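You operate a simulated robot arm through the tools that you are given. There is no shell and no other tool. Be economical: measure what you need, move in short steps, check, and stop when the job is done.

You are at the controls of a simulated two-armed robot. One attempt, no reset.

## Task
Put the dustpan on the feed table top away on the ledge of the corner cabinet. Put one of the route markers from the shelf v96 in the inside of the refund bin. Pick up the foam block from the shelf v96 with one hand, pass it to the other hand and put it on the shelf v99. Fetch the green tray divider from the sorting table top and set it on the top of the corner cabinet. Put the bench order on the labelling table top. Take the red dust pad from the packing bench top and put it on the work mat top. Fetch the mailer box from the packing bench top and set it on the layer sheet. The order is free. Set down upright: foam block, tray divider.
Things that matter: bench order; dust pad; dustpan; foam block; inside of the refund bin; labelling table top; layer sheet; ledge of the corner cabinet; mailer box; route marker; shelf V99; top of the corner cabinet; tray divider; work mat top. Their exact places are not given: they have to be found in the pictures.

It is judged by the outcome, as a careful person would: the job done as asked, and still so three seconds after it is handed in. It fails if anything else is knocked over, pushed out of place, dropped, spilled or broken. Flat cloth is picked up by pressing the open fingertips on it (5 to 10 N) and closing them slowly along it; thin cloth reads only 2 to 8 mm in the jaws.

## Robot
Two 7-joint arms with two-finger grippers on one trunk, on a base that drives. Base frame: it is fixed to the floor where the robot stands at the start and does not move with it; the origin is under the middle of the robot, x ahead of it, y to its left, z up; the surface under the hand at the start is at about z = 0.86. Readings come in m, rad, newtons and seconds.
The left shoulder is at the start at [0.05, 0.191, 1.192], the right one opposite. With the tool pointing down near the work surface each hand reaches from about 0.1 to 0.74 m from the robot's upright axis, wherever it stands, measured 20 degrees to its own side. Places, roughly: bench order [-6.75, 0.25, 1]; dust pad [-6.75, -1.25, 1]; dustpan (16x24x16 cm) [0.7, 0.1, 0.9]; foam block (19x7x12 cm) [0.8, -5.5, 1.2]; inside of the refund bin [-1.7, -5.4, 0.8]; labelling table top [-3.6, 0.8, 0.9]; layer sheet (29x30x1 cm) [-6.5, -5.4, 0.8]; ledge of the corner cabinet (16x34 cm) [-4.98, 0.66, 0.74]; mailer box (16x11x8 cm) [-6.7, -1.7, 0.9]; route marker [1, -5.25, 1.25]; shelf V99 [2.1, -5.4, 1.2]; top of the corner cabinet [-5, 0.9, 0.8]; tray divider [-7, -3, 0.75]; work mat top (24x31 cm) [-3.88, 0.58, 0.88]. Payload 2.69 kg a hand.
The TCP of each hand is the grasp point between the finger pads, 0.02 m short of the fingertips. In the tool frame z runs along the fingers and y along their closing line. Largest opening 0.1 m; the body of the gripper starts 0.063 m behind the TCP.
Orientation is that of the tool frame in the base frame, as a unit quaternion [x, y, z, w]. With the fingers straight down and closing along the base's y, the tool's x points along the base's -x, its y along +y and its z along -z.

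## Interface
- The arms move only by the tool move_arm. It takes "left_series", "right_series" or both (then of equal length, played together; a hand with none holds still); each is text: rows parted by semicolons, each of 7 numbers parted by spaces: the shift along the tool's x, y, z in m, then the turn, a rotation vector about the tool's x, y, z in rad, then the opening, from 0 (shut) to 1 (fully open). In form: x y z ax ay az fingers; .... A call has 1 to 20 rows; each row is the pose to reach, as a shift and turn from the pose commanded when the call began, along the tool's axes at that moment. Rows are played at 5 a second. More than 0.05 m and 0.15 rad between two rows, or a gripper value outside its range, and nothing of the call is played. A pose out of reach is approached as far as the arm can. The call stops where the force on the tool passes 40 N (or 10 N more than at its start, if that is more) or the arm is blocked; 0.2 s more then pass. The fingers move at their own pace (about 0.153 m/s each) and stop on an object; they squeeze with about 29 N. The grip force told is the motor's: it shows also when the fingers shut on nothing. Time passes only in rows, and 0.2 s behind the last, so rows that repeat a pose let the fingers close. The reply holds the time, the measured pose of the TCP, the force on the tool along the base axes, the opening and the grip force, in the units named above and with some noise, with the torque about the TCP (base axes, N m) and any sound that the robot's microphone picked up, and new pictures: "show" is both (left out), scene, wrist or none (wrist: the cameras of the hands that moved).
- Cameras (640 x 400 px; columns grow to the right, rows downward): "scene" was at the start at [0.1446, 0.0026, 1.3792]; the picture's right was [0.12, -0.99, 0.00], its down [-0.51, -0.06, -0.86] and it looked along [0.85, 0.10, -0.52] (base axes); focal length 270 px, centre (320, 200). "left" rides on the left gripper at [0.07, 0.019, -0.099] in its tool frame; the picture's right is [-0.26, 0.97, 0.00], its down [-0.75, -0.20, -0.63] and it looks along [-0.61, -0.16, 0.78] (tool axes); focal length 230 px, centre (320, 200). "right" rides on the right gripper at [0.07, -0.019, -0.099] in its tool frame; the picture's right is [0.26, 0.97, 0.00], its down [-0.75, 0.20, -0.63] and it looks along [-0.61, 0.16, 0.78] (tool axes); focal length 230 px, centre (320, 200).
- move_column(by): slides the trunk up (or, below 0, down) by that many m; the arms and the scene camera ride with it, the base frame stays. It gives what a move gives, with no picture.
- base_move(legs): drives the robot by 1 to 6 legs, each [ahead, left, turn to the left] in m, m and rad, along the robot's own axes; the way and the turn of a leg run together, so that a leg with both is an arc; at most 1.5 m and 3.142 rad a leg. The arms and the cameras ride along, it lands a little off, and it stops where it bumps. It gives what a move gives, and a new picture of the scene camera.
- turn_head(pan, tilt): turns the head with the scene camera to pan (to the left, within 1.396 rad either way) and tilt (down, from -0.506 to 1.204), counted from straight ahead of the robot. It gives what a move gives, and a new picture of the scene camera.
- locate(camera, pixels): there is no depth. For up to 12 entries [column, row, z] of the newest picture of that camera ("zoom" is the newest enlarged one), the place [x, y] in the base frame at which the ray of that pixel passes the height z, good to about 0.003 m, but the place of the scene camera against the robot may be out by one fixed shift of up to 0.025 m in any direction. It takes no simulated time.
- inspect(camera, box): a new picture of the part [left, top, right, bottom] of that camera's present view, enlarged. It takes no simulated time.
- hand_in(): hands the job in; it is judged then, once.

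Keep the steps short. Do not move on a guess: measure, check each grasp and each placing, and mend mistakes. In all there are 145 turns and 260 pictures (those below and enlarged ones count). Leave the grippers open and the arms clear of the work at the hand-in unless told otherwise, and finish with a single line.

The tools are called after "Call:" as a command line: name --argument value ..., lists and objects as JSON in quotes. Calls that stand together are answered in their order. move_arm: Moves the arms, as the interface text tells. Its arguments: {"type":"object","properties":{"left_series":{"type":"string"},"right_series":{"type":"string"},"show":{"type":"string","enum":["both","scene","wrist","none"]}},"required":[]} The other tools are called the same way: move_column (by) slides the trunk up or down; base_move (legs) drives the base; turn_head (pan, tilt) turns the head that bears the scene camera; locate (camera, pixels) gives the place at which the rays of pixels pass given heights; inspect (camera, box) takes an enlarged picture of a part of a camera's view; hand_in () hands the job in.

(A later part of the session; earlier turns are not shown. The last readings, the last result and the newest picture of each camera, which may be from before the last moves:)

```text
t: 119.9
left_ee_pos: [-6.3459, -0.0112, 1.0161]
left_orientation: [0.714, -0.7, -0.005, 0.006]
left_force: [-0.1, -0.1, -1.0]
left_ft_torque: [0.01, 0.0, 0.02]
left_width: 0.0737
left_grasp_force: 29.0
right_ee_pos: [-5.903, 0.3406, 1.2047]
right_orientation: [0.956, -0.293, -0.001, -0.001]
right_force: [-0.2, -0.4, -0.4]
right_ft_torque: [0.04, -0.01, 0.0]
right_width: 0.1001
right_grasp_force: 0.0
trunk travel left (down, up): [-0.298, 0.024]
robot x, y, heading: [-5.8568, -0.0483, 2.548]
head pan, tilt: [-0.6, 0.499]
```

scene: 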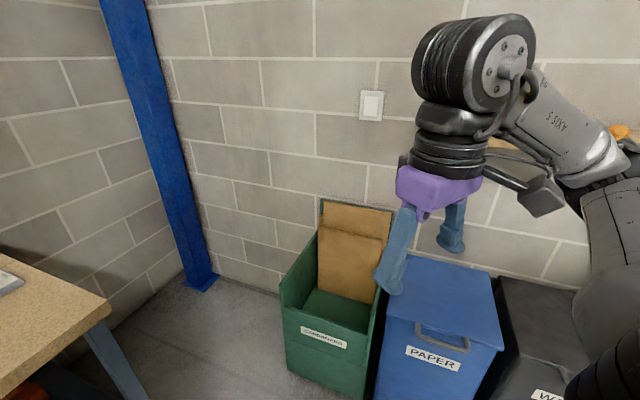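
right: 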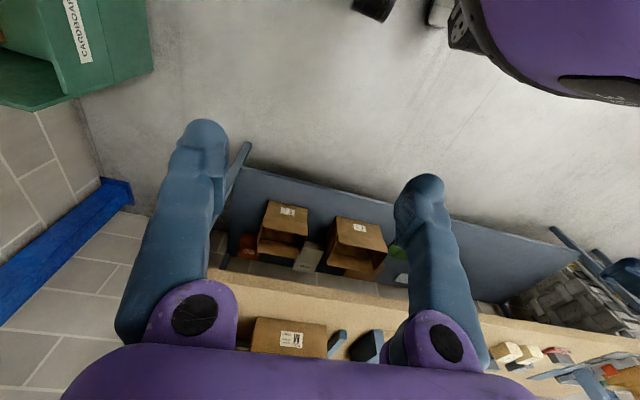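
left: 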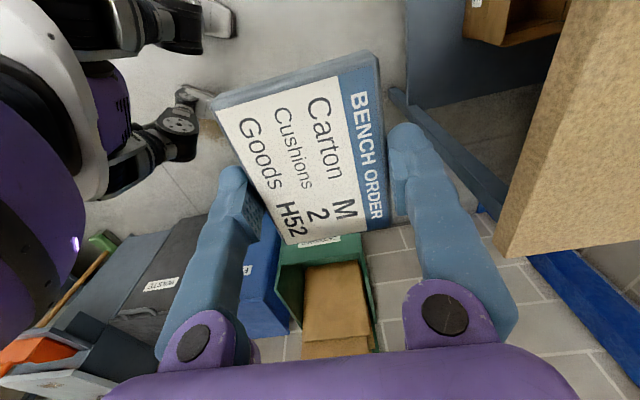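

Block is held. Next the dust pad: I turn to face -x and strafe to y ≈ -1.05, untwisting the left hand.

Call:
base_move --legs '[[0, 0, 0.594], [0, 1.0, 0]]'

Call:
move_arm --left_series "0.01 0.015 0 0 0 -0.14 0; 0.02 0.03 -0.01 0 0 -0.28 0; 0.03 0.045 -0.02 0 0 -0.42 0; 0.04 0.06 -0.03 0 0 -0.56 0; 0.05 0.075 -0.04 0 0 -0.7 0; 0.06 0.09 -0.05 0 0 -0.84 0; 0.07 0.1 -0.05 0 0 -0.97 0; 0.07 0.1 -0.05 0 0 -0.97 0" --show "none"

Call:
turn_head --pan 0.0 --tilt 0.5

```text
t: 130.7
left_ee_pos: [-6.2761, -1.3036, 1.0156]
left_orientation: [0.89, -0.457, -0.004, 0.006]
left_force: [0.0, 0.5, 0.1]
left_ft_torque: [0.0, 0.01, 0.02]
left_width: 0.0738
left_grasp_force: 29.0
right_ee_pos: [-6.1108, -0.7624, 1.2049]
right_orientation: [1.0, 0.003, -0.001, 0.0]
right_force: [-0.3, -0.4, -0.6]
right_ft_torque: [-0.01, 0.01, -0.01]
right_width: 0.1002
right_grasp_force: 0.0
trunk travel left (down, up): [-0.298, 0.024]
robot x, y, heading: [-5.857, -1.0576, -3.134]
head pan, tilt: [-0.6, 0.499]
```

scene: 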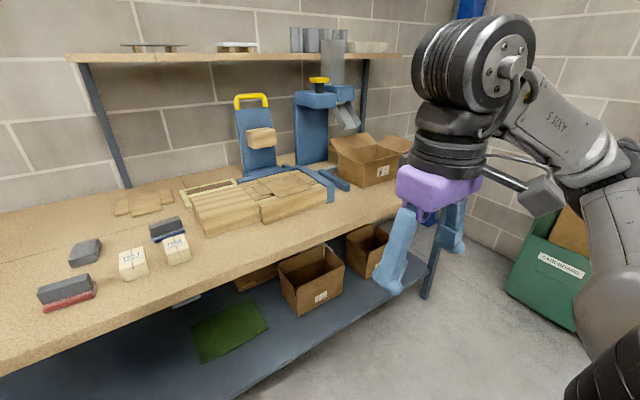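

```text
t: 132.5
left_ee_pos: [-6.3167, -1.4179, 1.0662]
left_orientation: [1.0, 0.013, -0.005, 0.004]
left_force: [-0.4, 0.4, -0.8]
left_ft_torque: [0.02, 0.02, -0.01]
left_width: 0.0736
left_grasp_force: 29.3
right_ee_pos: [-6.1109, -0.7632, 1.2056]
right_orientation: [1.0, 0.003, -0.001, 0.0]
right_force: [0.3, 0.9, 0.7]
right_ft_torque: [0.04, 0.0, -0.03]
right_width: 0.1001
right_grasp_force: 0.0
trunk travel left (down, up): [-0.298, 0.024]
robot x, y, heading: [-5.853, -1.0587, -3.135]
head pan, tilt: [-0.6, 0.499]
```

```text
t: 133.5
left_ee_pos: [-6.3159, -1.4165, 1.0664]
left_orientation: [1.0, 0.01, -0.005, 0.005]
left_force: [-0.6, -0.2, -0.6]
left_ft_torque: [0.02, 0.02, 0.01]
left_width: 0.0735
left_grasp_force: 28.7
right_ee_pos: [-6.111, -0.7629, 1.2064]
right_orientation: [1.0, 0.003, -0.001, 0.0]
right_force: [0.0, -0.3, 0.7]
right_ft_torque: [0.01, 0.01, -0.01]
right_width: 0.0997
right_grasp_force: 0.1
trunk travel left (down, up): [-0.298, 0.024]
robot x, y, heading: [-5.8566, -1.0564, -3.137]
head pan, tilt: [0.0, 0.499]
```

scene: 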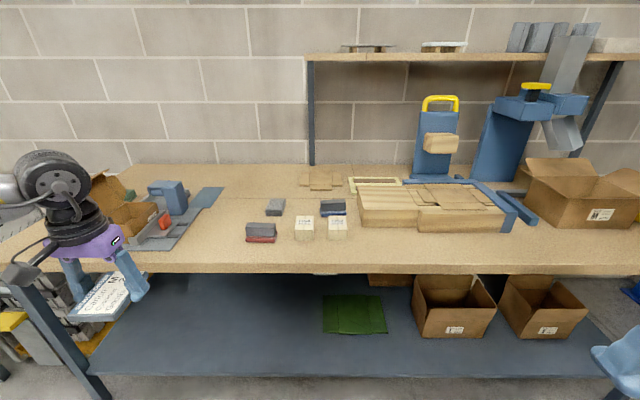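

Red dust pad at (261,232): a block with a red sole. I enlarge and measure (bench surface ≈ 0.876).

Call:
inspect --camera "scene" --box '[220, 185, 370, 260]'

Call:
locate --camera "scene" --pixels '[[245, 242, 0.876], [277, 242, 0.876], [247, 224, 0.915], [274, 222, 0.915], [295, 240, 0.876], [282, 215, 0.876]]'

```text
4.27 times, centred on (295, 222) of scene
```

zoom: 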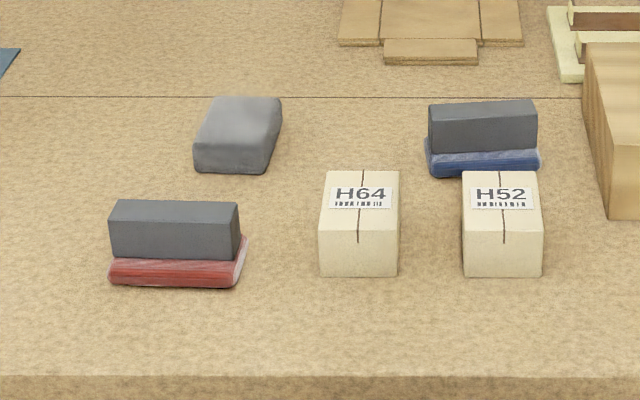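

```text
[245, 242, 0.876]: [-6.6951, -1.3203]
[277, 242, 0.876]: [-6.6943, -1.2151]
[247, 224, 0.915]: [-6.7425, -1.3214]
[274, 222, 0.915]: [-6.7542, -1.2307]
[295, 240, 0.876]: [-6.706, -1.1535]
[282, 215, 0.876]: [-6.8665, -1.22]
```

The pad is long along y, so I must close along x again. I turn the robot to heading -1.87 so that the right hand reaches sideways with little twist.

Call:
base_move --legs '[[0, 0, 1.267], [0.039, -0.3, 0]]'

Call:
move_arm --right_series "-0.04 -0.02 0 0 0 -0.1 1; -0.07 -0.05 0 0 0 -0.2 1; -0.1 -0.08 0.02 0 0 -0.3 1; -0.12 -0.11 0.05 0 0 -0.3 1; -0.12 -0.13 0.09 0 0 -0.3 1; -0.12 -0.13 0.09 0 0 -0.3 1" --show "both"

```text
t: 139.8
left_ee_pos: [-5.95, -1.5547, 1.0672]
left_orientation: [0.803, 0.596, -0.001, 0.007]
left_force: [-0.4, 0.6, -0.3]
left_ft_torque: [0.03, 0.05, 0.01]
left_width: 0.0738
left_grasp_force: 28.9
right_ee_pos: [-6.5076, -1.1553, 1.2062]
right_orientation: [0.808, 0.59, 0.0, 0.001]
right_force: [-0.2, 0.5, 0.0]
right_ft_torque: [-0.02, -0.02, 0.01]
right_width: 0.0999
right_grasp_force: 0.0
trunk travel left (down, up): [-0.298, 0.024]
robot x, y, heading: [-6.1488, -1.004, -1.883]
head pan, tilt: [0.0, 0.499]
```

scene: 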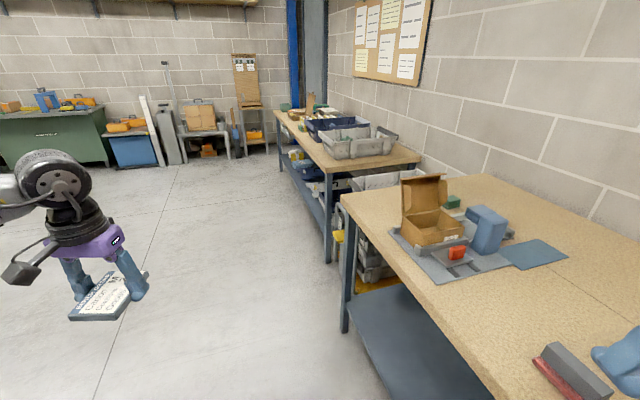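

```text
t: 141.2
left_ee_pos: [-5.9492, -1.5543, 1.0675]
left_orientation: [0.803, 0.596, -0.002, 0.005]
left_force: [0.2, 0.2, 0.0]
left_ft_torque: [0.02, 0.06, -0.02]
left_width: 0.0739
left_grasp_force: 28.8
right_ee_pos: [-6.6699, -1.2285, 1.116]
right_orientation: [0.71, 0.704, -0.001, 0.0]
right_force: [-0.7, 0.9, 0.2]
right_ft_torque: [0.02, 0.0, -0.01]
right_width: 0.1001
right_grasp_force: 0.1
trunk travel left (down, up): [-0.298, 0.024]
robot x, y, heading: [-6.1476, -1.0053, -1.88]
head pan, tilt: [0.0, 0.499]
```

scene: 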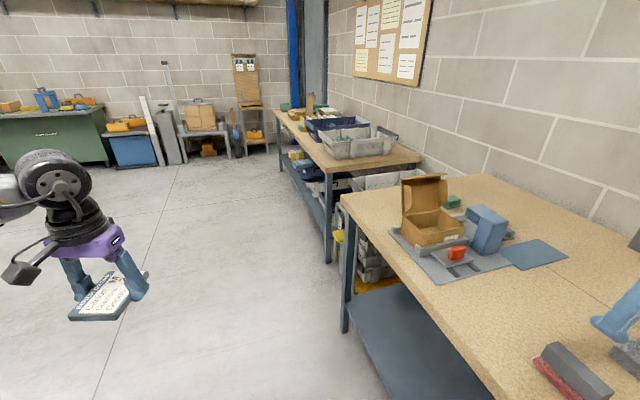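
right: 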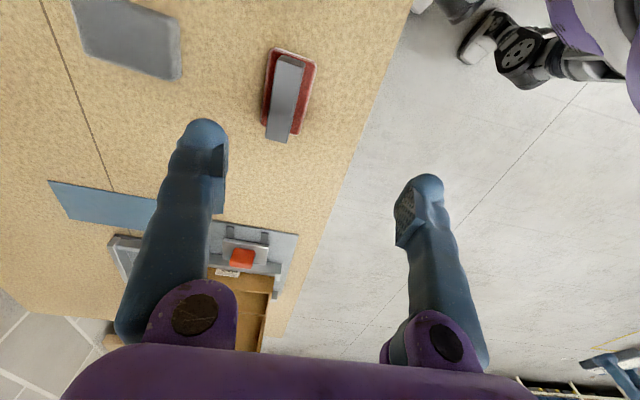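

Excellent reach. I locate the pad in the right wrist picture near (288,95).

Call:
inspect --camera "right" --box '[230, 30, 350, 160]'

Call:
locate --camera "right" --pixels '[[278, 56, 0.92], [304, 64, 0.92], [267, 136, 0.92], [289, 142, 0.92], [270, 50, 0.885], [315, 65, 0.885], [305, 135, 0.885], [262, 120, 0.885]]'

```text
3.08 times, centred on (290, 95) of right
```

zoom: 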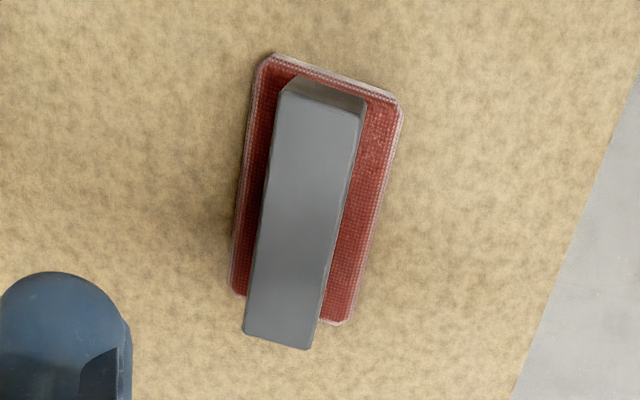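

```text
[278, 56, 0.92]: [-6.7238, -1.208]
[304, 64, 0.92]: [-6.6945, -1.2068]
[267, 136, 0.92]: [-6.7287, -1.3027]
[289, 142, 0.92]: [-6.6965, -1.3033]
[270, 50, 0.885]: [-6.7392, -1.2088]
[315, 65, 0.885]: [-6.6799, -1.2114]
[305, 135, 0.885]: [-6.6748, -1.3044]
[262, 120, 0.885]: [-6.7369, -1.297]
```

Handle of pad centred at (-6.711, -1.256). Move over and descend to z ≈ 0.95 first.

Call:
move_arm --right_series "-0.02 -0.03 0.02 0 0 0 1; -0.028 -0.041 0.06 0 0 0 1; -0.028 -0.041 0.1 0 0 0 1; -0.028 -0.041 0.14 0 0 0 1; -0.028 -0.041 0.165 0 0 0 1; -0.028 -0.041 0.165 0 0 0 1" --show "wrist"

```text
t: 142.6
left_ee_pos: [-5.9493, -1.5552, 1.0669]
left_orientation: [0.803, 0.595, -0.002, 0.007]
left_force: [-0.9, -0.8, 0.0]
left_ft_torque: [-0.02, -0.06, -0.02]
left_width: 0.0738
left_grasp_force: 28.4
right_ee_pos: [-6.7087, -1.2569, 0.9507]
right_orientation: [0.711, 0.704, -0.001, 0.0]
right_force: [0.2, 0.1, 0.0]
right_ft_torque: [0.0, 0.01, -0.02]
right_width: 0.1001
right_grasp_force: 0.1
trunk travel left (down, up): [-0.298, 0.024]
robot x, y, heading: [-6.1501, -1.0059, -1.882]
head pan, tilt: [0.0, 0.499]
```

right: 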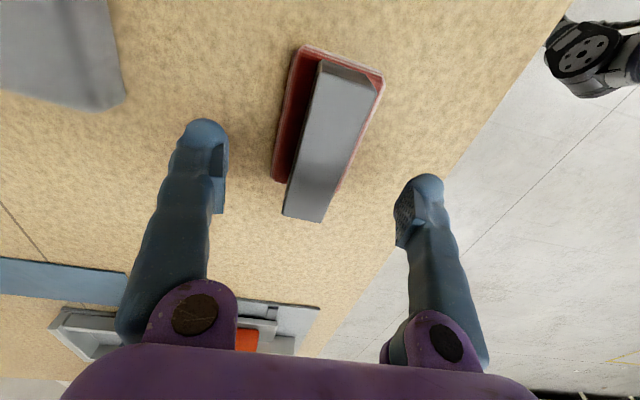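

Centred. Down 33 mm and close.

Call:
move_arm --right_series "0 0 0.018 0 0 0 1; 0 0 0.034 0 0 0 1; 0 0 0.034 0 0 0 0.5; 0 0 0.034 0 0 0 0; 0 0 0.034 0 0 0 0; 0 0 0.034 0 0 0 0" --show "wrist"

```text
t: 144.0
left_ee_pos: [-5.9486, -1.5552, 1.0673]
left_orientation: [0.804, 0.595, -0.003, 0.006]
left_force: [0.0, -0.1, -0.5]
left_ft_torque: [-0.04, 0.02, 0.01]
left_width: 0.0737
left_grasp_force: 29.1
right_ee_pos: [-6.7097, -1.258, 0.9176]
right_orientation: [0.711, 0.703, 0.0, 0.001]
right_force: [0.5, 0.3, 2.0]
right_ft_torque: [-0.09, 0.01, -0.02]
right_width: 0.0284
right_grasp_force: 28.8
trunk travel left (down, up): [-0.298, 0.024]
robot x, y, heading: [-6.1496, -1.0028, -1.883]
head pan, tilt: [0.0, 0.499]
```

right: 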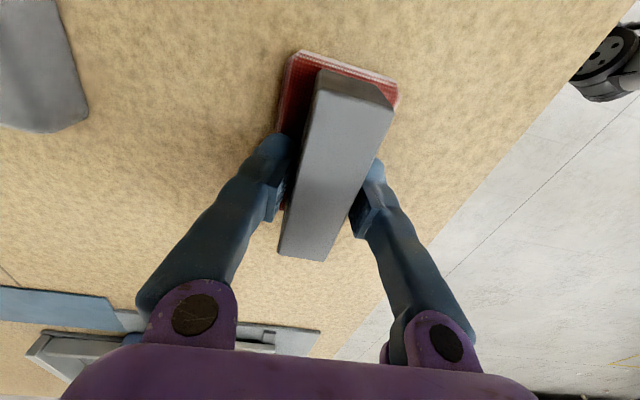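

Gripped (28 mm). Lift and draw it in.

Call:
move_arm --right_series "0 0 -0.03 0 0 0 0; 0 0 -0.07 0 0 0 0; 0 0 -0.11 0 0 0 0; 0 0 -0.15 0 0 0 0; 0 0.04 -0.17 0 0 0 0; 0 0.08 -0.18 0 0 0 0; 0 0.12 -0.18 0 0 0.1 0; -0.02 0.16 -0.18 0 0 0.2 0; -0.04 0.2 -0.18 0 0 0.3 0" --show "wrist"

Call:
base_move --legs '[[0, 0.4, 0], [0, 0, 1.6], [0, 0, 1.853], [0.4, -1.3, 0], [0, -0.6, 0]]'

Call:
turn_head --pan 0.0 --tilt 0.6

```text
t: 146.0
left_ee_pos: [-5.9493, -1.5551, 1.0663]
left_orientation: [0.804, 0.595, -0.003, 0.006]
left_force: [-0.3, -0.2, -0.4]
left_ft_torque: [0.03, -0.01, 0.02]
left_width: 0.0736
left_grasp_force: 29.3
right_ee_pos: [-6.5089, -1.2994, 1.0964]
right_orientation: [0.807, 0.59, -0.001, 0.0]
right_force: [-0.7, -0.5, -1.1]
right_ft_torque: [0.02, 0.02, -0.05]
right_width: 0.0285
right_grasp_force: 29.3
trunk travel left (down, up): [-0.298, 0.024]
robot x, y, heading: [-6.1491, -1.0052, -1.879]
head pan, tilt: [0.0, 0.499]
```

right: 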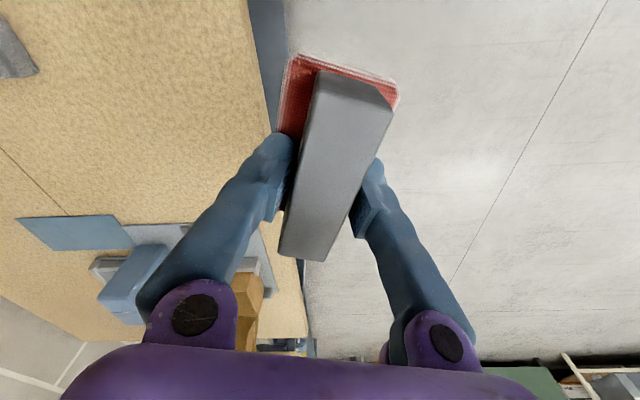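

```text
t: 174.8
left_ee_pos: [-4.2667, -0.2285, 1.0676]
left_orientation: [0.722, -0.692, -0.007, -0.001]
left_force: [0.1, 0.8, -0.5]
left_ft_torque: [0.02, 0.01, 0.03]
left_width: 0.0738
left_grasp_force: 28.6
right_ee_pos: [-3.6536, -0.2833, 1.0954]
right_orientation: [0.718, -0.696, -0.001, 0.0]
right_force: [1.0, -0.5, -0.4]
right_ft_torque: [-0.01, 0.0, -0.02]
right_width: 0.0287
right_grasp_force: 28.9
trunk travel left (down, up): [-0.298, 0.024]
robot x, y, heading: [-3.8993, -0.677, 1.593]
head pan, tilt: [0.0, 0.499]
```

scene: 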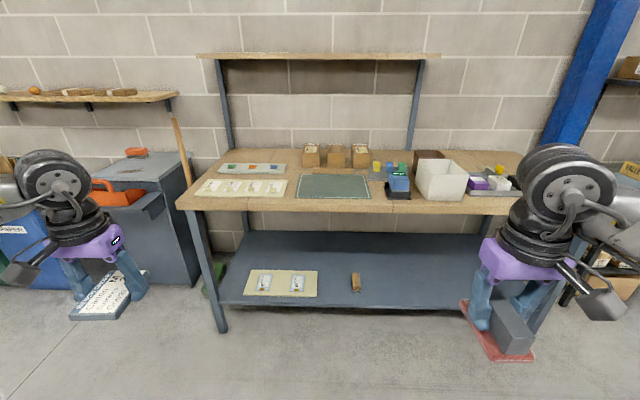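

```text
t: 175.5
left_ee_pos: [-4.2673, -0.2286, 1.0673]
left_orientation: [0.723, -0.691, -0.007, 0.0]
left_force: [0.1, -0.1, -0.3]
left_ft_torque: [0.0, 0.0, -0.01]
left_width: 0.0737
left_grasp_force: 29.0
right_ee_pos: [-3.6533, -0.2829, 1.0965]
right_orientation: [0.717, -0.697, -0.001, -0.001]
right_force: [-0.3, 0.0, -0.4]
right_ft_torque: [0.03, 0.0, -0.01]
right_width: 0.0288
right_grasp_force: 29.0
trunk travel left (down, up): [-0.298, 0.024]
robot x, y, heading: [-3.8945, -0.687, 1.595]
head pan, tilt: [0.0, 0.6]
```

scene: 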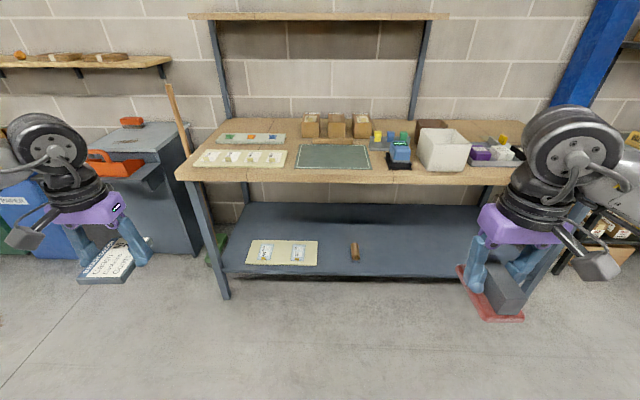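

Both items are held and the green work mat is at (333,156). I drive closer and look down.

Call:
base_move --legs '[[0.62, 0, -0.024]]'

Call:
turn_head --pan 0.0 --tilt 0.75

```text
t: 179.0
left_ee_pos: [-4.2827, 0.3946, 1.0678]
left_orientation: [0.721, -0.692, -0.007, 0.0]
left_force: [-0.7, 0.8, -0.2]
left_ft_torque: [0.01, -0.01, -0.04]
left_width: 0.0734
left_grasp_force: 29.2
right_ee_pos: [-3.6697, 0.3387, 1.0963]
right_orientation: [0.716, -0.698, 0.0, -0.001]
right_force: [-0.1, -0.2, -1.0]
right_ft_torque: [-0.02, 0.01, -0.03]
right_width: 0.0286
right_grasp_force: 28.9
trunk travel left (down, up): [-0.298, 0.024]
robot x, y, heading: [-3.9141, -0.0618, 1.599]
head pan, tilt: [0.0, 0.6]
```

scene: 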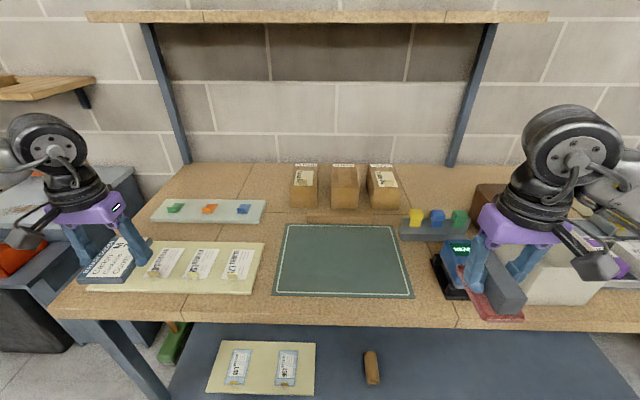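

```text
t: 179.7
left_ee_pos: [-4.2832, 0.3945, 1.0673]
left_orientation: [0.721, -0.693, -0.006, 0.0]
left_force: [0.1, 0.0, -0.2]
left_ft_torque: [-0.02, -0.04, 0.01]
left_width: 0.0737
left_grasp_force: 28.7
right_ee_pos: [-3.6696, 0.337, 1.0965]
right_orientation: [0.716, -0.698, -0.001, 0.0]
right_force: [-0.1, -1.0, -0.3]
right_ft_torque: [0.02, -0.02, -0.02]
right_width: 0.0286
right_grasp_force: 28.6
trunk travel left (down, up): [-0.298, 0.024]
robot x, y, heading: [-3.9116, -0.0632, 1.596]
head pan, tilt: [0.0, 0.75]
```

scene: 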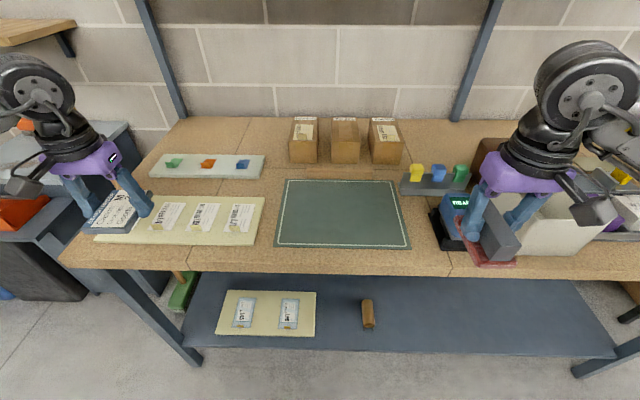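

Call:
locate --camera "scene" --pixels '[[275, 247, 0.88], [411, 248, 0.88], [284, 180, 0.88], [394, 180, 0.88], [300, 269, 0.87], [265, 197, 0.88], [265, 155, 0.88], [265, 178, 0.88], [290, 163, 0.88], [430, 212, 0.88], [254, 245, 0.88], [150, 178, 0.88]]'

Call:
turn_head --pan -0.75 --tilt 0.65

```text
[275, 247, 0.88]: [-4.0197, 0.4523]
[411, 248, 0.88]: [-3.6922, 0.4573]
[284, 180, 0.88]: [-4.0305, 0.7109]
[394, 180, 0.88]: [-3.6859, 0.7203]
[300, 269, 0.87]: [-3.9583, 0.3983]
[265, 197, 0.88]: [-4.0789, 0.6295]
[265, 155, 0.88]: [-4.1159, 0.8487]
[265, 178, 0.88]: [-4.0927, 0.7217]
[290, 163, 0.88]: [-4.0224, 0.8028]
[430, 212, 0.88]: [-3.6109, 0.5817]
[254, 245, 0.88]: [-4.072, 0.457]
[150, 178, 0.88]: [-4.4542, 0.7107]
```

```text
t: 180.8
left_ee_pos: [-4.2826, 0.3945, 1.0665]
left_orientation: [0.721, -0.693, -0.007, 0.0]
left_force: [-0.5, -0.2, -0.5]
left_ft_torque: [0.0, -0.01, 0.01]
left_width: 0.0736
left_grasp_force: 28.3
right_ee_pos: [-3.6699, 0.3374, 1.0968]
right_orientation: [0.717, -0.697, 0.0, -0.001]
right_force: [0.3, 0.2, -1.3]
right_ft_torque: [-0.05, 0.02, 0.02]
right_width: 0.0289
right_grasp_force: 29.0
trunk travel left (down, up): [-0.298, 0.024]
robot x, y, heading: [-3.9102, -0.0603, 1.597]
head pan, tilt: [-0.75, 0.649]
```

scene: 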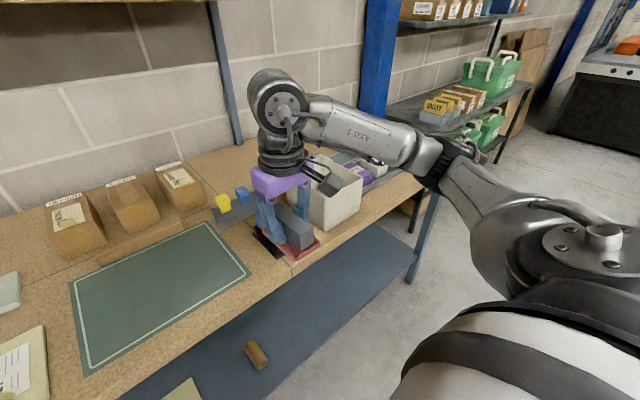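

Mat centre ≈ (-3.87, 0.585). I carry the pad over the mat's right half at (-3.80, 0.57), moving left first.

Call:
move_arm --right_series "0 0.04 0 0 0 0 0; 0 0.08 0 0 0 0 0; 0 0.12 0 0 0 0 0; -0.03 0.135 0 0 0 0 0; -0.07 0.135 0 0 0 0 0; -0.11 0.135 0 0 0 0 0; -0.15 0.135 0 0 0 0 0; -0.19 0.135 0.02 0 0 0 0; -0.23 0.135 0.05 0 0 0 0; -0.233 0.135 0.09 0 0 0 0; -0.233 0.135 0.13 0 0 0 0; -0.233 0.135 0.147 0 0 0 0; -0.233 0.135 0.147 0 0 0 0" --show "wrist"

Call:
turn_head --pan -0.2 --tilt 0.75

```text
t: 183.6
left_ee_pos: [-4.2819, 0.3944, 1.068]
left_orientation: [0.721, -0.693, -0.006, -0.001]
left_force: [1.2, -0.2, -0.1]
left_ft_torque: [0.0, 0.01, -0.02]
left_width: 0.0737
left_grasp_force: 28.8
right_ee_pos: [-3.8115, 0.5663, 0.9484]
right_orientation: [0.717, -0.697, 0.0, 0.0]
right_force: [-0.2, 0.5, 0.2]
right_ft_torque: [0.01, 0.0, 0.0]
right_width: 0.0286
right_grasp_force: 29.0
trunk travel left (down, up): [-0.298, 0.024]
robot x, y, heading: [-3.9115, -0.0577, 1.601]
head pan, tilt: [-0.75, 0.649]
```

right: 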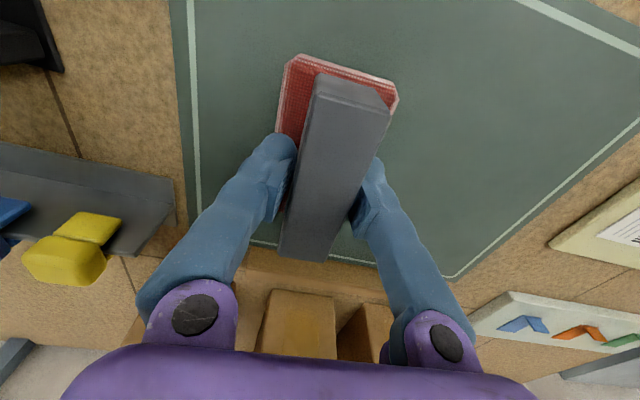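

```text
t: 184.5
left_ee_pos: [-4.2828, 0.3951, 1.0672]
left_orientation: [0.721, -0.693, -0.007, 0.0]
left_force: [0.0, 0.5, -0.6]
left_ft_torque: [-0.03, 0.01, 0.02]
left_width: 0.0736
left_grasp_force: 28.7
right_ee_pos: [-3.8109, 0.5661, 0.9485]
right_orientation: [0.716, -0.698, 0.0, 0.0]
right_force: [0.8, 0.1, -1.0]
right_ft_torque: [0.0, 0.02, 0.01]
right_width: 0.0286
right_grasp_force: 28.8
trunk travel left (down, up): [-0.298, 0.024]
robot x, y, heading: [-3.9106, -0.0586, 1.593]
head pan, tilt: [-0.201, 0.75]
```

scene: 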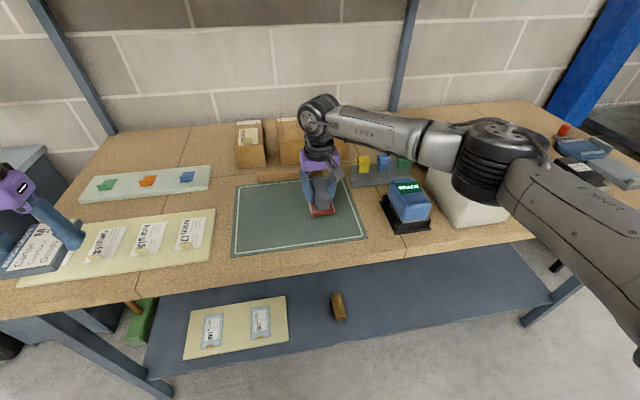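

Over the mat. I lower until contact.

Call:
move_arm --right_series "0 0 0.01 0 0 0 0; 0 0 0.02 0 0 0 0; 0 0 0.025 0 0 0 0; 0 0 0.028 0 0 0 0; 0 0 0.028 0 0 0 0" --show "none"

```text
t: 185.7
left_ee_pos: [-4.2829, 0.3954, 1.0669]
left_orientation: [0.721, -0.693, -0.007, 0.0]
left_force: [0.2, -0.4, -1.2]
left_ft_torque: [0.01, -0.02, 0.03]
left_width: 0.0735
left_grasp_force: 29.4
right_ee_pos: [-3.8128, 0.5667, 0.9206]
right_orientation: [0.717, -0.697, -0.001, -0.001]
right_force: [0.2, 0.4, -0.6]
right_ft_torque: [-0.02, -0.01, -0.06]
right_width: 0.0286
right_grasp_force: 28.9
trunk travel left (down, up): [-0.298, 0.024]
robot x, y, heading: [-3.9169, -0.0631, 1.6]
head pan, tilt: [-0.201, 0.75]
```

Call:
move_arm --right_series "0 0 0.004 0 0 0 0; 0 0 0.008 0 0 0 0; 0 0 0.011 0 0 0 0; 0 0 0.011 0 0 0 0" --show "none"

```text
t: 186.7
left_ee_pos: [-4.2822, 0.3924, 1.0687]
left_orientation: [0.721, -0.693, -0.008, -0.003]
left_force: [-0.7, 0.3, -0.2]
left_ft_torque: [-0.03, 0.0, 0.0]
left_width: 0.0736
left_grasp_force: 29.4
right_ee_pos: [-3.8118, 0.5682, 0.9188]
right_orientation: [0.715, -0.699, -0.005, -0.003]
right_force: [1.6, -9.9, 16.8]
right_ft_torque: [-0.21, -0.26, -0.13]
right_width: 0.0285
right_grasp_force: 29.2
trunk travel left (down, up): [-0.298, 0.024]
robot x, y, heading: [-3.9155, -0.0602, 1.597]
head pan, tilt: [-0.201, 0.75]
stopped in row 4 (right hand): the force on the tool passed its limit at 41 N (the readings are from after the stop); the commanded pose is now the measured one
```

Contact with the mat. I open and lift straight up.

Call:
move_arm --right_series "0 0 -0.002 0 0 0 0.3; 0 0 -0.002 0 0 0 0.7; 0 0 -0.002 0 0 0 0.7; 0 0 -0.04 0 0 0 0.7; 0 0 -0.08 0 0 0 0.7; 0 0 -0.12 0 0 0 1; 0 0 -0.16 0 0 0 1; 0.04 0 -0.18 0 0 0 1; 0.08 0 -0.19 0 0 0 1; 0.12 0 -0.19 0 0 0 1; 0.16 0 -0.19 0 0 0 1; 0.2 -0.02 -0.19 0 0 0 1; 0.24 -0.04 -0.19 0 0 0 1" --show "scene"

```text
t: 189.5
left_ee_pos: [-4.2829, 0.3943, 1.0672]
left_orientation: [0.721, -0.692, -0.007, -0.001]
left_force: [-0.2, -1.1, -0.5]
left_ft_torque: [0.02, -0.01, 0.01]
left_width: 0.0735
left_grasp_force: 29.3
right_ee_pos: [-3.7641, 0.3263, 1.1028]
right_orientation: [0.715, -0.699, -0.005, -0.002]
right_force: [0.1, 0.8, 0.5]
right_ft_torque: [0.03, 0.0, 0.0]
right_width: 0.1
right_grasp_force: 0.2
trunk travel left (down, up): [-0.298, 0.024]
robot x, y, heading: [-3.9105, -0.0615, 1.597]
head pan, tilt: [-0.201, 0.75]
```

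scene: 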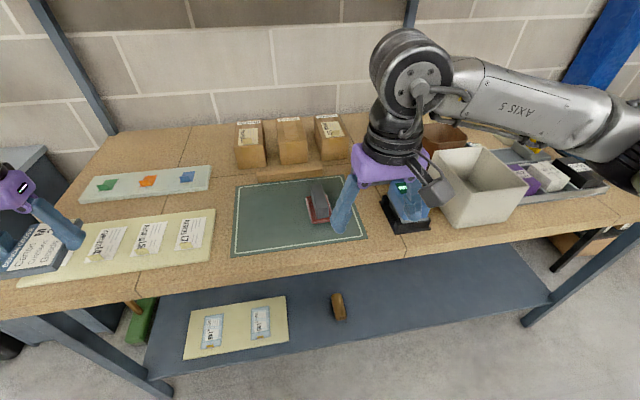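

The pad is on the mat. For the bench order I check free table space in front of the tray near (555,220).

Call:
locate --camera "scene" --pixels '[[525, 210, 0.88], [600, 193, 0.88], [560, 233, 0.87], [600, 228, 0.87], [480, 225, 0.87], [430, 226, 0.87], [400, 258, 0.87]]'

Call:
base_move --legs '[[-0.15, 0, -0.026], [0, -0.8, 0]]'

Call:
turn_head --pan 0.0 --tilt 0.75

```text
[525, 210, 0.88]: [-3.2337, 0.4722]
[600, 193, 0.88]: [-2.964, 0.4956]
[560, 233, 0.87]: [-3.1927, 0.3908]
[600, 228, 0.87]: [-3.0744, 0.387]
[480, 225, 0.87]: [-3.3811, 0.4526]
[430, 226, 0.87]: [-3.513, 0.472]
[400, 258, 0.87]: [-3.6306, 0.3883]
```

```text
t: 197.8
left_ee_pos: [-3.4814, 0.2512, 1.0687]
left_orientation: [0.711, -0.703, -0.007, -0.001]
left_force: [-0.6, -0.3, -0.7]
left_ft_torque: [0.01, 0.01, -0.01]
left_width: 0.0737
left_grasp_force: 29.2
right_ee_pos: [-2.9654, 0.1695, 1.1012]
right_orientation: [-0.706, 0.708, 0.005, 0.003]
right_force: [0.0, 0.1, 0.7]
right_ft_torque: [0.02, -0.02, 0.02]
right_width: 0.0997
right_grasp_force: 0.1
trunk travel left (down, up): [-0.298, 0.024]
robot x, y, heading: [-3.1238, -0.2147, 1.568]
head pan, tilt: [-0.201, 0.75]
```

scene: 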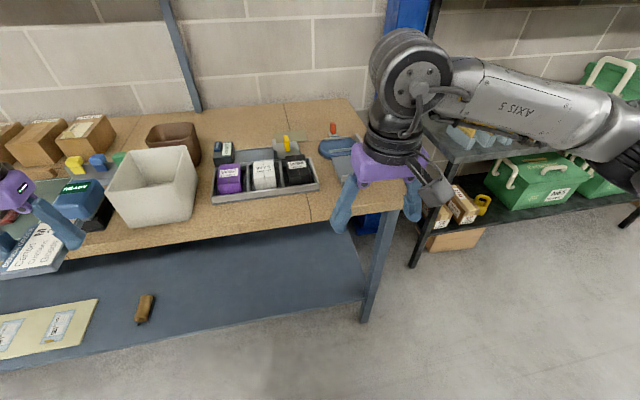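

```text
t: 198.5
left_ee_pos: [-3.4815, 0.2506, 1.0658]
left_orientation: [0.711, -0.703, -0.007, -0.002]
left_force: [-0.2, 0.3, -0.5]
left_ft_torque: [-0.04, 0.02, -0.02]
left_width: 0.0736
left_grasp_force: 29.5
right_ee_pos: [-2.9658, 0.1695, 1.1029]
right_orientation: [-0.706, 0.709, 0.005, 0.002]
right_force: [0.3, -0.6, 0.2]
right_ft_torque: [-0.02, -0.02, 0.0]
right_width: 0.1
right_grasp_force: 0.0
trunk travel left (down, up): [-0.298, 0.024]
robot x, y, heading: [-3.1247, -0.2174, 1.57]
head pan, tilt: [0.0, 0.75]
```

scene: 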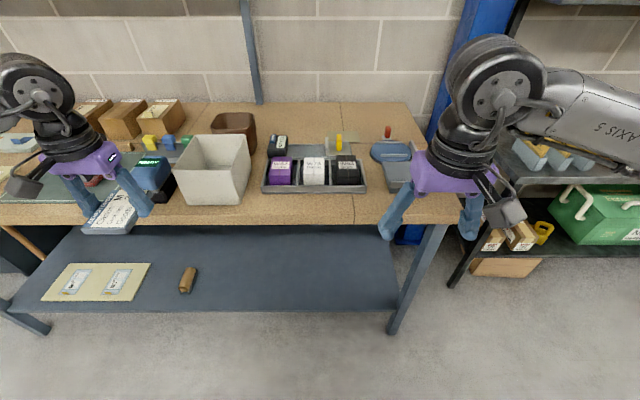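

Call:
locate --camera "scene" --pixels '[[264, 194, 0.88], [366, 194, 0.88], [310, 222, 0.87], [245, 205, 0.87], [185, 203, 0.87], [385, 190, 0.87], [420, 221, 0.87], [455, 221, 0.87], [350, 140, 0.88], [270, 110, 0.87]]'

Call:
inspect --camera "scene" --box '[220, 90, 480, 240]'

```text
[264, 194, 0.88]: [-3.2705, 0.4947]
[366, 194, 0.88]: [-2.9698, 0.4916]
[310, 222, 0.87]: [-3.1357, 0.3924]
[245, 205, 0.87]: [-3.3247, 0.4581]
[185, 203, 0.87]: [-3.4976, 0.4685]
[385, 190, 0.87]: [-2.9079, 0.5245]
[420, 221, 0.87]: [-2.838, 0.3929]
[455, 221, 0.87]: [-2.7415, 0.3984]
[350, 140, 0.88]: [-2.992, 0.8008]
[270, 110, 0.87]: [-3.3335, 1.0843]
```

```text
2.46 times, centred on (350, 165) of scene
```

zoom: 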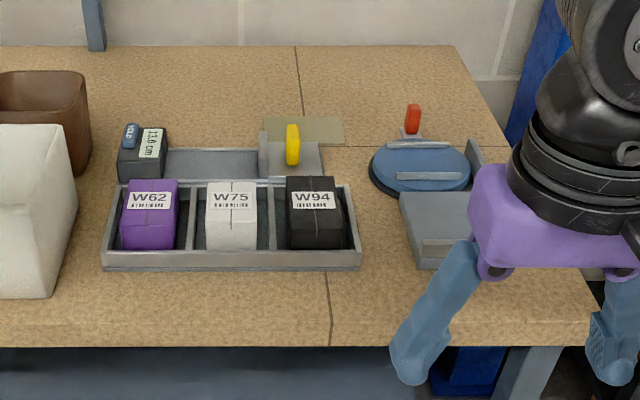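

Corner right front seems possible. I check with the right wrist camera.

Call:
move_arm --right_series "-0.03 0 0 0 0 0 1; -0.06 0 0 0 0 0 1; -0.09 0 0 0 0 0 1; -0.12 -0.02 0 0 0 0 1; -0.15 -0.04 0 0 0 0 1; -0.15 -0.04 0 0 0 0 1" --show "wrist"

```text
t: 199.9
left_ee_pos: [-3.4813, 0.2512, 1.0683]
left_orientation: [0.711, -0.703, -0.006, -0.002]
left_force: [-0.3, 0.8, 0.0]
left_ft_torque: [0.04, -0.02, 0.01]
left_width: 0.0736
left_grasp_force: 28.6
right_ee_pos: [-2.9251, 0.3184, 1.1041]
right_orientation: [-0.706, 0.709, 0.004, 0.003]
right_force: [0.5, 0.1, -0.6]
right_ft_torque: [-0.02, -0.01, 0.01]
right_width: 0.0999
right_grasp_force: 0.1
trunk travel left (down, up): [-0.298, 0.024]
robot x, y, heading: [-3.1252, -0.2139, 1.57]
head pan, tilt: [0.0, 0.75]
```

right: 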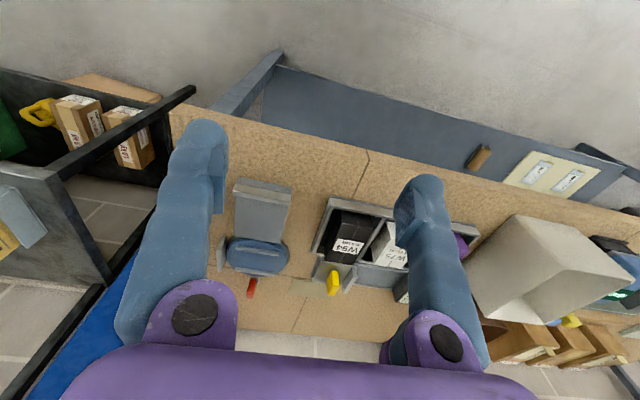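

Call:
locate --camera "right" --pixels '[[236, 180, 0.885], [292, 187, 0.885], [172, 107, 0.87], [365, 152, 0.87], [250, 123, 0.87], [331, 198, 0.88], [235, 235, 0.885]]'

Call:
inspect --camera "right" --box '[150, 80, 400, 320]'

```text
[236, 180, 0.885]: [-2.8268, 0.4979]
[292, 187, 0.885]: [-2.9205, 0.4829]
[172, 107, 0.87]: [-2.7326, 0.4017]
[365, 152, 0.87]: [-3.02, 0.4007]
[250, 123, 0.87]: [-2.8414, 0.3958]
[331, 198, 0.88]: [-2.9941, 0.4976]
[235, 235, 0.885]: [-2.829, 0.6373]
```

```text
1.67 times, centred on (275, 200) of right
```

zoom: 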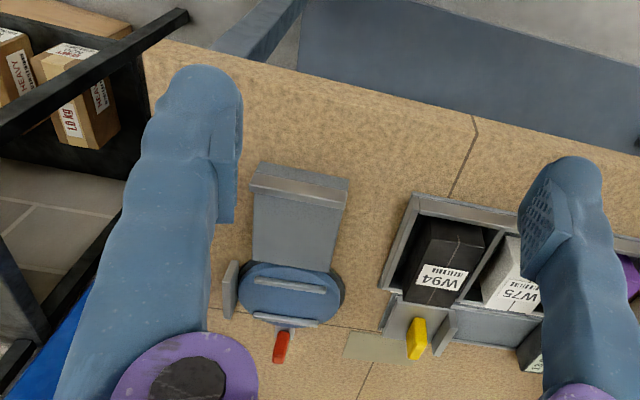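

Free corner: x -2.825..-2.733, y from 0.40. I check where the block sits relative to the left hand (picture from the lift, TCP at (-6.346,-0.011,1.016)).

Call:
locate --camera "left" --pixels '[[219, 112, 1.015], [287, 245, 1.015], [368, 75, 1.015], [383, 225, 1.015], [212, 97, 0.995], [367, 52, 0.995]]'

```text
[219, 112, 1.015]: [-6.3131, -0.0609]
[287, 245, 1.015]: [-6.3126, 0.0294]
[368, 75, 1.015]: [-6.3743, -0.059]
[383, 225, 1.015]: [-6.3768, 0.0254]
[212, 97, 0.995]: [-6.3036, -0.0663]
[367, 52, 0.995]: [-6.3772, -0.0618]
```

Block centre is about 6 mm toward the robot from the TCP. I move the robot right and closer for the corner.

Call:
base_move --legs '[[0, -0.6, 0], [0.1, 0, 0]]'

Call:
move_arm --left_series "0 -0.04 0 0 0 0 0; 0 -0.08 0 0 0 0 0; -0.04 -0.1 0 0 0 0 0; -0.08 -0.1 0 0 0 0 0; -0.12 -0.1 0 0 0 0 0; -0.12 -0.1 0 0 0 0 0" --show "both"

```text
t: 206.4
left_ee_pos: [-2.8806, 0.3477, 1.0674]
left_orientation: [0.712, -0.702, -0.006, -0.002]
left_force: [0.2, -0.4, -0.8]
left_ft_torque: [-0.01, -0.02, -0.03]
left_width: 0.0736
left_grasp_force: 29.4
right_ee_pos: [-2.3248, 0.4151, 1.1041]
right_orientation: [-0.706, 0.708, 0.005, 0.003]
right_force: [0.3, 0.0, 0.3]
right_ft_torque: [-0.01, 0.01, 0.0]
right_width: 0.1001
right_grasp_force: 0.0
trunk travel left (down, up): [-0.298, 0.024]
robot x, y, heading: [-2.5259, -0.1199, 1.569]
head pan, tilt: [0.0, 0.75]
```

scene: 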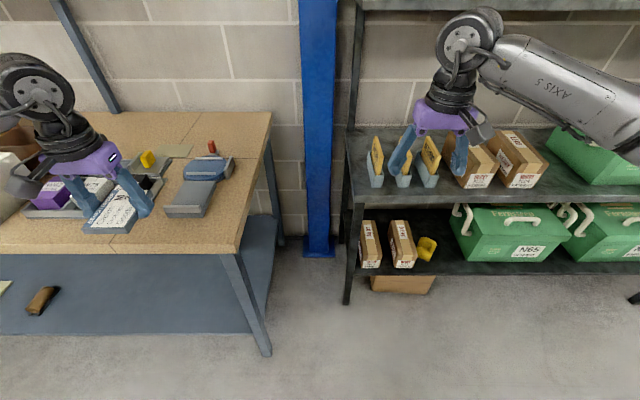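

```text
t: 207.8
left_ee_pos: [-2.7826, 0.4688, 1.0678]
left_orientation: [0.711, -0.703, -0.006, -0.002]
left_force: [-0.3, -0.3, 0.7]
left_ft_torque: [0.01, -0.01, 0.01]
left_width: 0.0736
left_grasp_force: 29.1
right_ee_pos: [-2.3259, 0.4146, 1.1045]
right_orientation: [-0.707, 0.707, 0.004, 0.003]
right_force: [-0.8, 0.6, -0.4]
right_ft_torque: [0.02, 0.0, 0.04]
right_width: 0.1001
right_grasp_force: 0.0
trunk travel left (down, up): [-0.298, 0.024]
robot x, y, heading: [-2.525, -0.1198, 1.567]
head pan, tilt: [0.0, 0.75]
```

scene: 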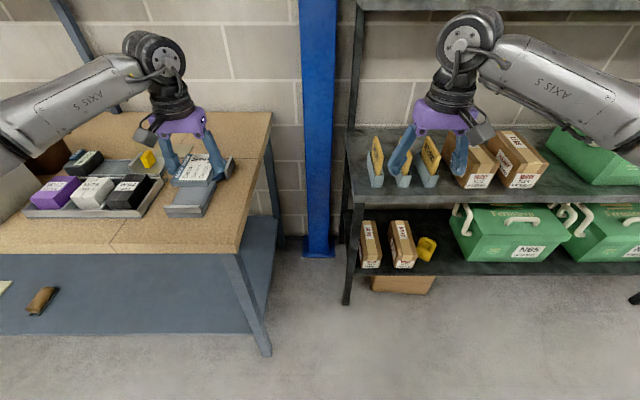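
left: 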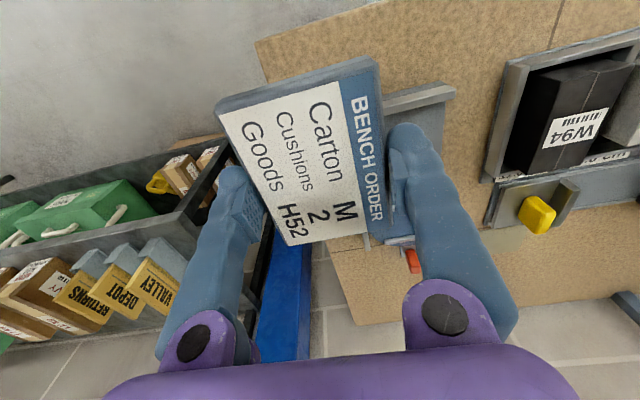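

Call:
locate --camera "left" --pixels '[[255, 40, 0.87], [455, 92, 0.885], [384, 88, 0.885], [366, 324, 0.87], [540, 48, 0.87]]'

```text
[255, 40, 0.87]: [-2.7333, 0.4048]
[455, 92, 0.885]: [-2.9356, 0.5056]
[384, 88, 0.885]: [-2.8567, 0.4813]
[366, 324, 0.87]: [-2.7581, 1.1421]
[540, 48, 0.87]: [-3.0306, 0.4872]
```

Everything fits. I lower to z ≈ 0.915.

Call:
move_arm --left_series "0 -0.004 0.04 0 0 0 0; 0 -0.004 0.08 0 0 0 0; 0 -0.004 0.12 0 0 0 0; 0 -0.004 0.15 0 0 0 0; 0 -0.004 0.15 0 0 0 0" --show "wrist"

```text
t: 209.0
left_ee_pos: [-2.7801, 0.4675, 0.9156]
left_orientation: [0.711, -0.703, -0.006, -0.001]
left_force: [-0.4, 0.1, -1.3]
left_ft_torque: [0.0, -0.02, -0.02]
left_width: 0.0735
left_grasp_force: 29.0
right_ee_pos: [-2.3256, 0.414, 1.1049]
right_orientation: [-0.707, 0.708, 0.005, 0.003]
right_force: [-0.4, 0.1, -0.9]
right_ft_torque: [0.01, 0.02, 0.0]
right_width: 0.1001
right_grasp_force: 0.0
trunk travel left (down, up): [-0.298, 0.024]
robot x, y, heading: [-2.5248, -0.1206, 1.569]
head pan, tilt: [0.0, 0.75]
```

left: 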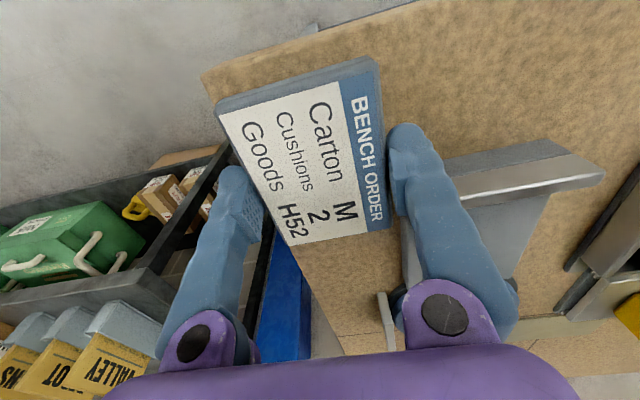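

Clear. I lower until contact and then open only slightly (the dispenser is close).

Call:
move_arm --left_series "0 0 0.008 0 0 0 0; 0 0 0.014 0 0 0 0; 0 0 0.018 0 0 0 0; 0 0 0.021 0 0 0 0; 0 0 0.021 0 0 0 0" --show "none"

```text
t: 210.2
left_ee_pos: [-2.7809, 0.4688, 0.8994]
left_orientation: [0.712, -0.702, -0.009, -0.003]
left_force: [-2.4, 0.9, 18.9]
left_ft_torque: [-0.59, -0.01, -0.04]
left_width: 0.0736
left_grasp_force: 29.1
right_ee_pos: [-2.3249, 0.4135, 1.1058]
right_orientation: [-0.706, 0.708, 0.006, 0.002]
right_force: [-0.5, 0.1, 0.2]
right_ft_torque: [0.02, 0.01, -0.01]
right_width: 0.1
right_grasp_force: 0.0
trunk travel left (down, up): [-0.298, 0.024]
robot x, y, heading: [-2.521, -0.1186, 1.567]
head pan, tilt: [0.0, 0.75]
```

Call:
move_arm --left_series "0 0 -0.004 0 0 0 0.78; 0 0 -0.004 0 0 0 0.82; 0 0 -0.004 0 0 0 0.82; 0 0 -0.03 0 0 0 0.82; 0 0 -0.07 0 0 0 0.82; 0 0 -0.11 0 0 0 0.82; 0 0 -0.15 0 0 0 0.9; 0.04 0 -0.17 0 0 0 1; 0.08 0 -0.18 0 0 0 1; 0.12 0 -0.18 0 0 0 1" --show "both"

```text
t: 212.4
left_ee_pos: [-2.7773, 0.346, 1.0759]
left_orientation: [0.712, -0.702, -0.007, -0.001]
left_force: [-0.3, -0.8, 0.0]
left_ft_torque: [-0.01, -0.02, 0.04]
left_width: 0.1001
left_grasp_force: 0.1
right_ee_pos: [-2.3256, 0.4136, 1.106]
right_orientation: [-0.707, 0.708, 0.005, 0.004]
right_force: [0.4, -0.3, -0.4]
right_ft_torque: [0.0, 0.04, 0.0]
right_width: 0.1001
right_grasp_force: 0.1
trunk travel left (down, up): [-0.298, 0.024]
robot x, y, heading: [-2.5254, -0.1182, 1.567]
head pan, tilt: [0.0, 0.75]
```

scene: 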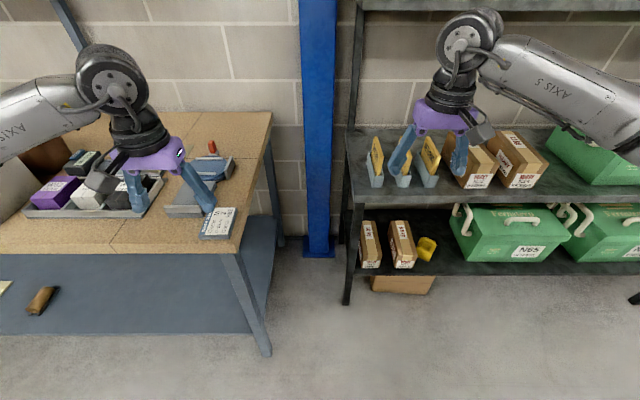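
left: 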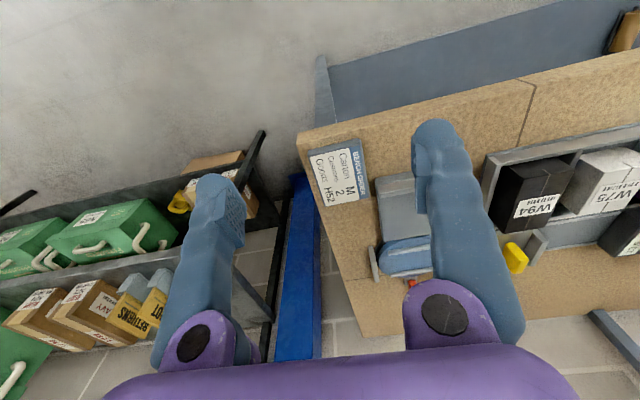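

Bench order lies fully on the labelling table. Next the tray divider: I back off, face -x and drive toward (-5.9, -2.9).

Call:
base_move --legs '[[-0.35, 0, 0], [0, 0, 1.571], [1.5, 1.0, 0], [1.5, 1.0, 0], [0.25, 0.4, 0]]'

Call:
turn_head --pan 0.0 --tilt 0.55

```text
refused: leg 3 is longer than a leg can be; nothing moved
```

```text
t: 213.1
left_ee_pos: [-2.7773, 0.3474, 1.0763]
left_orientation: [0.712, -0.702, -0.006, -0.001]
left_force: [0.4, 0.1, -0.2]
left_ft_torque: [-0.02, 0.02, -0.02]
left_width: 0.1002
left_grasp_force: 0.0
right_ee_pos: [-2.3255, 0.415, 1.1035]
right_orientation: [-0.706, 0.708, 0.005, 0.001]
right_force: [-0.2, -0.2, -0.4]
right_ft_torque: [0.0, 0.0, -0.01]
right_width: 0.1001
right_grasp_force: 0.0
trunk travel left (down, up): [-0.298, 0.024]
robot x, y, heading: [-2.5215, -0.121, 1.568]
head pan, tilt: [0.0, 0.55]
```

scene: 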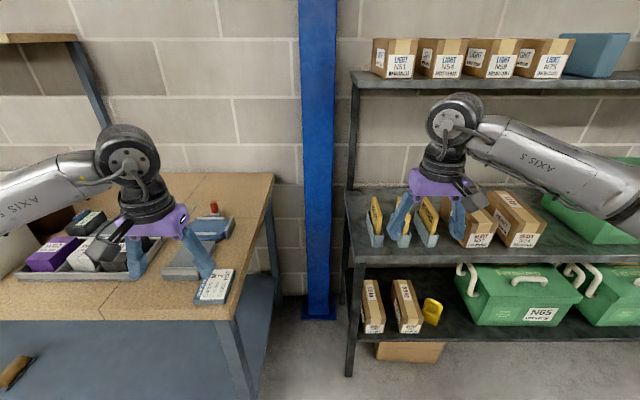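

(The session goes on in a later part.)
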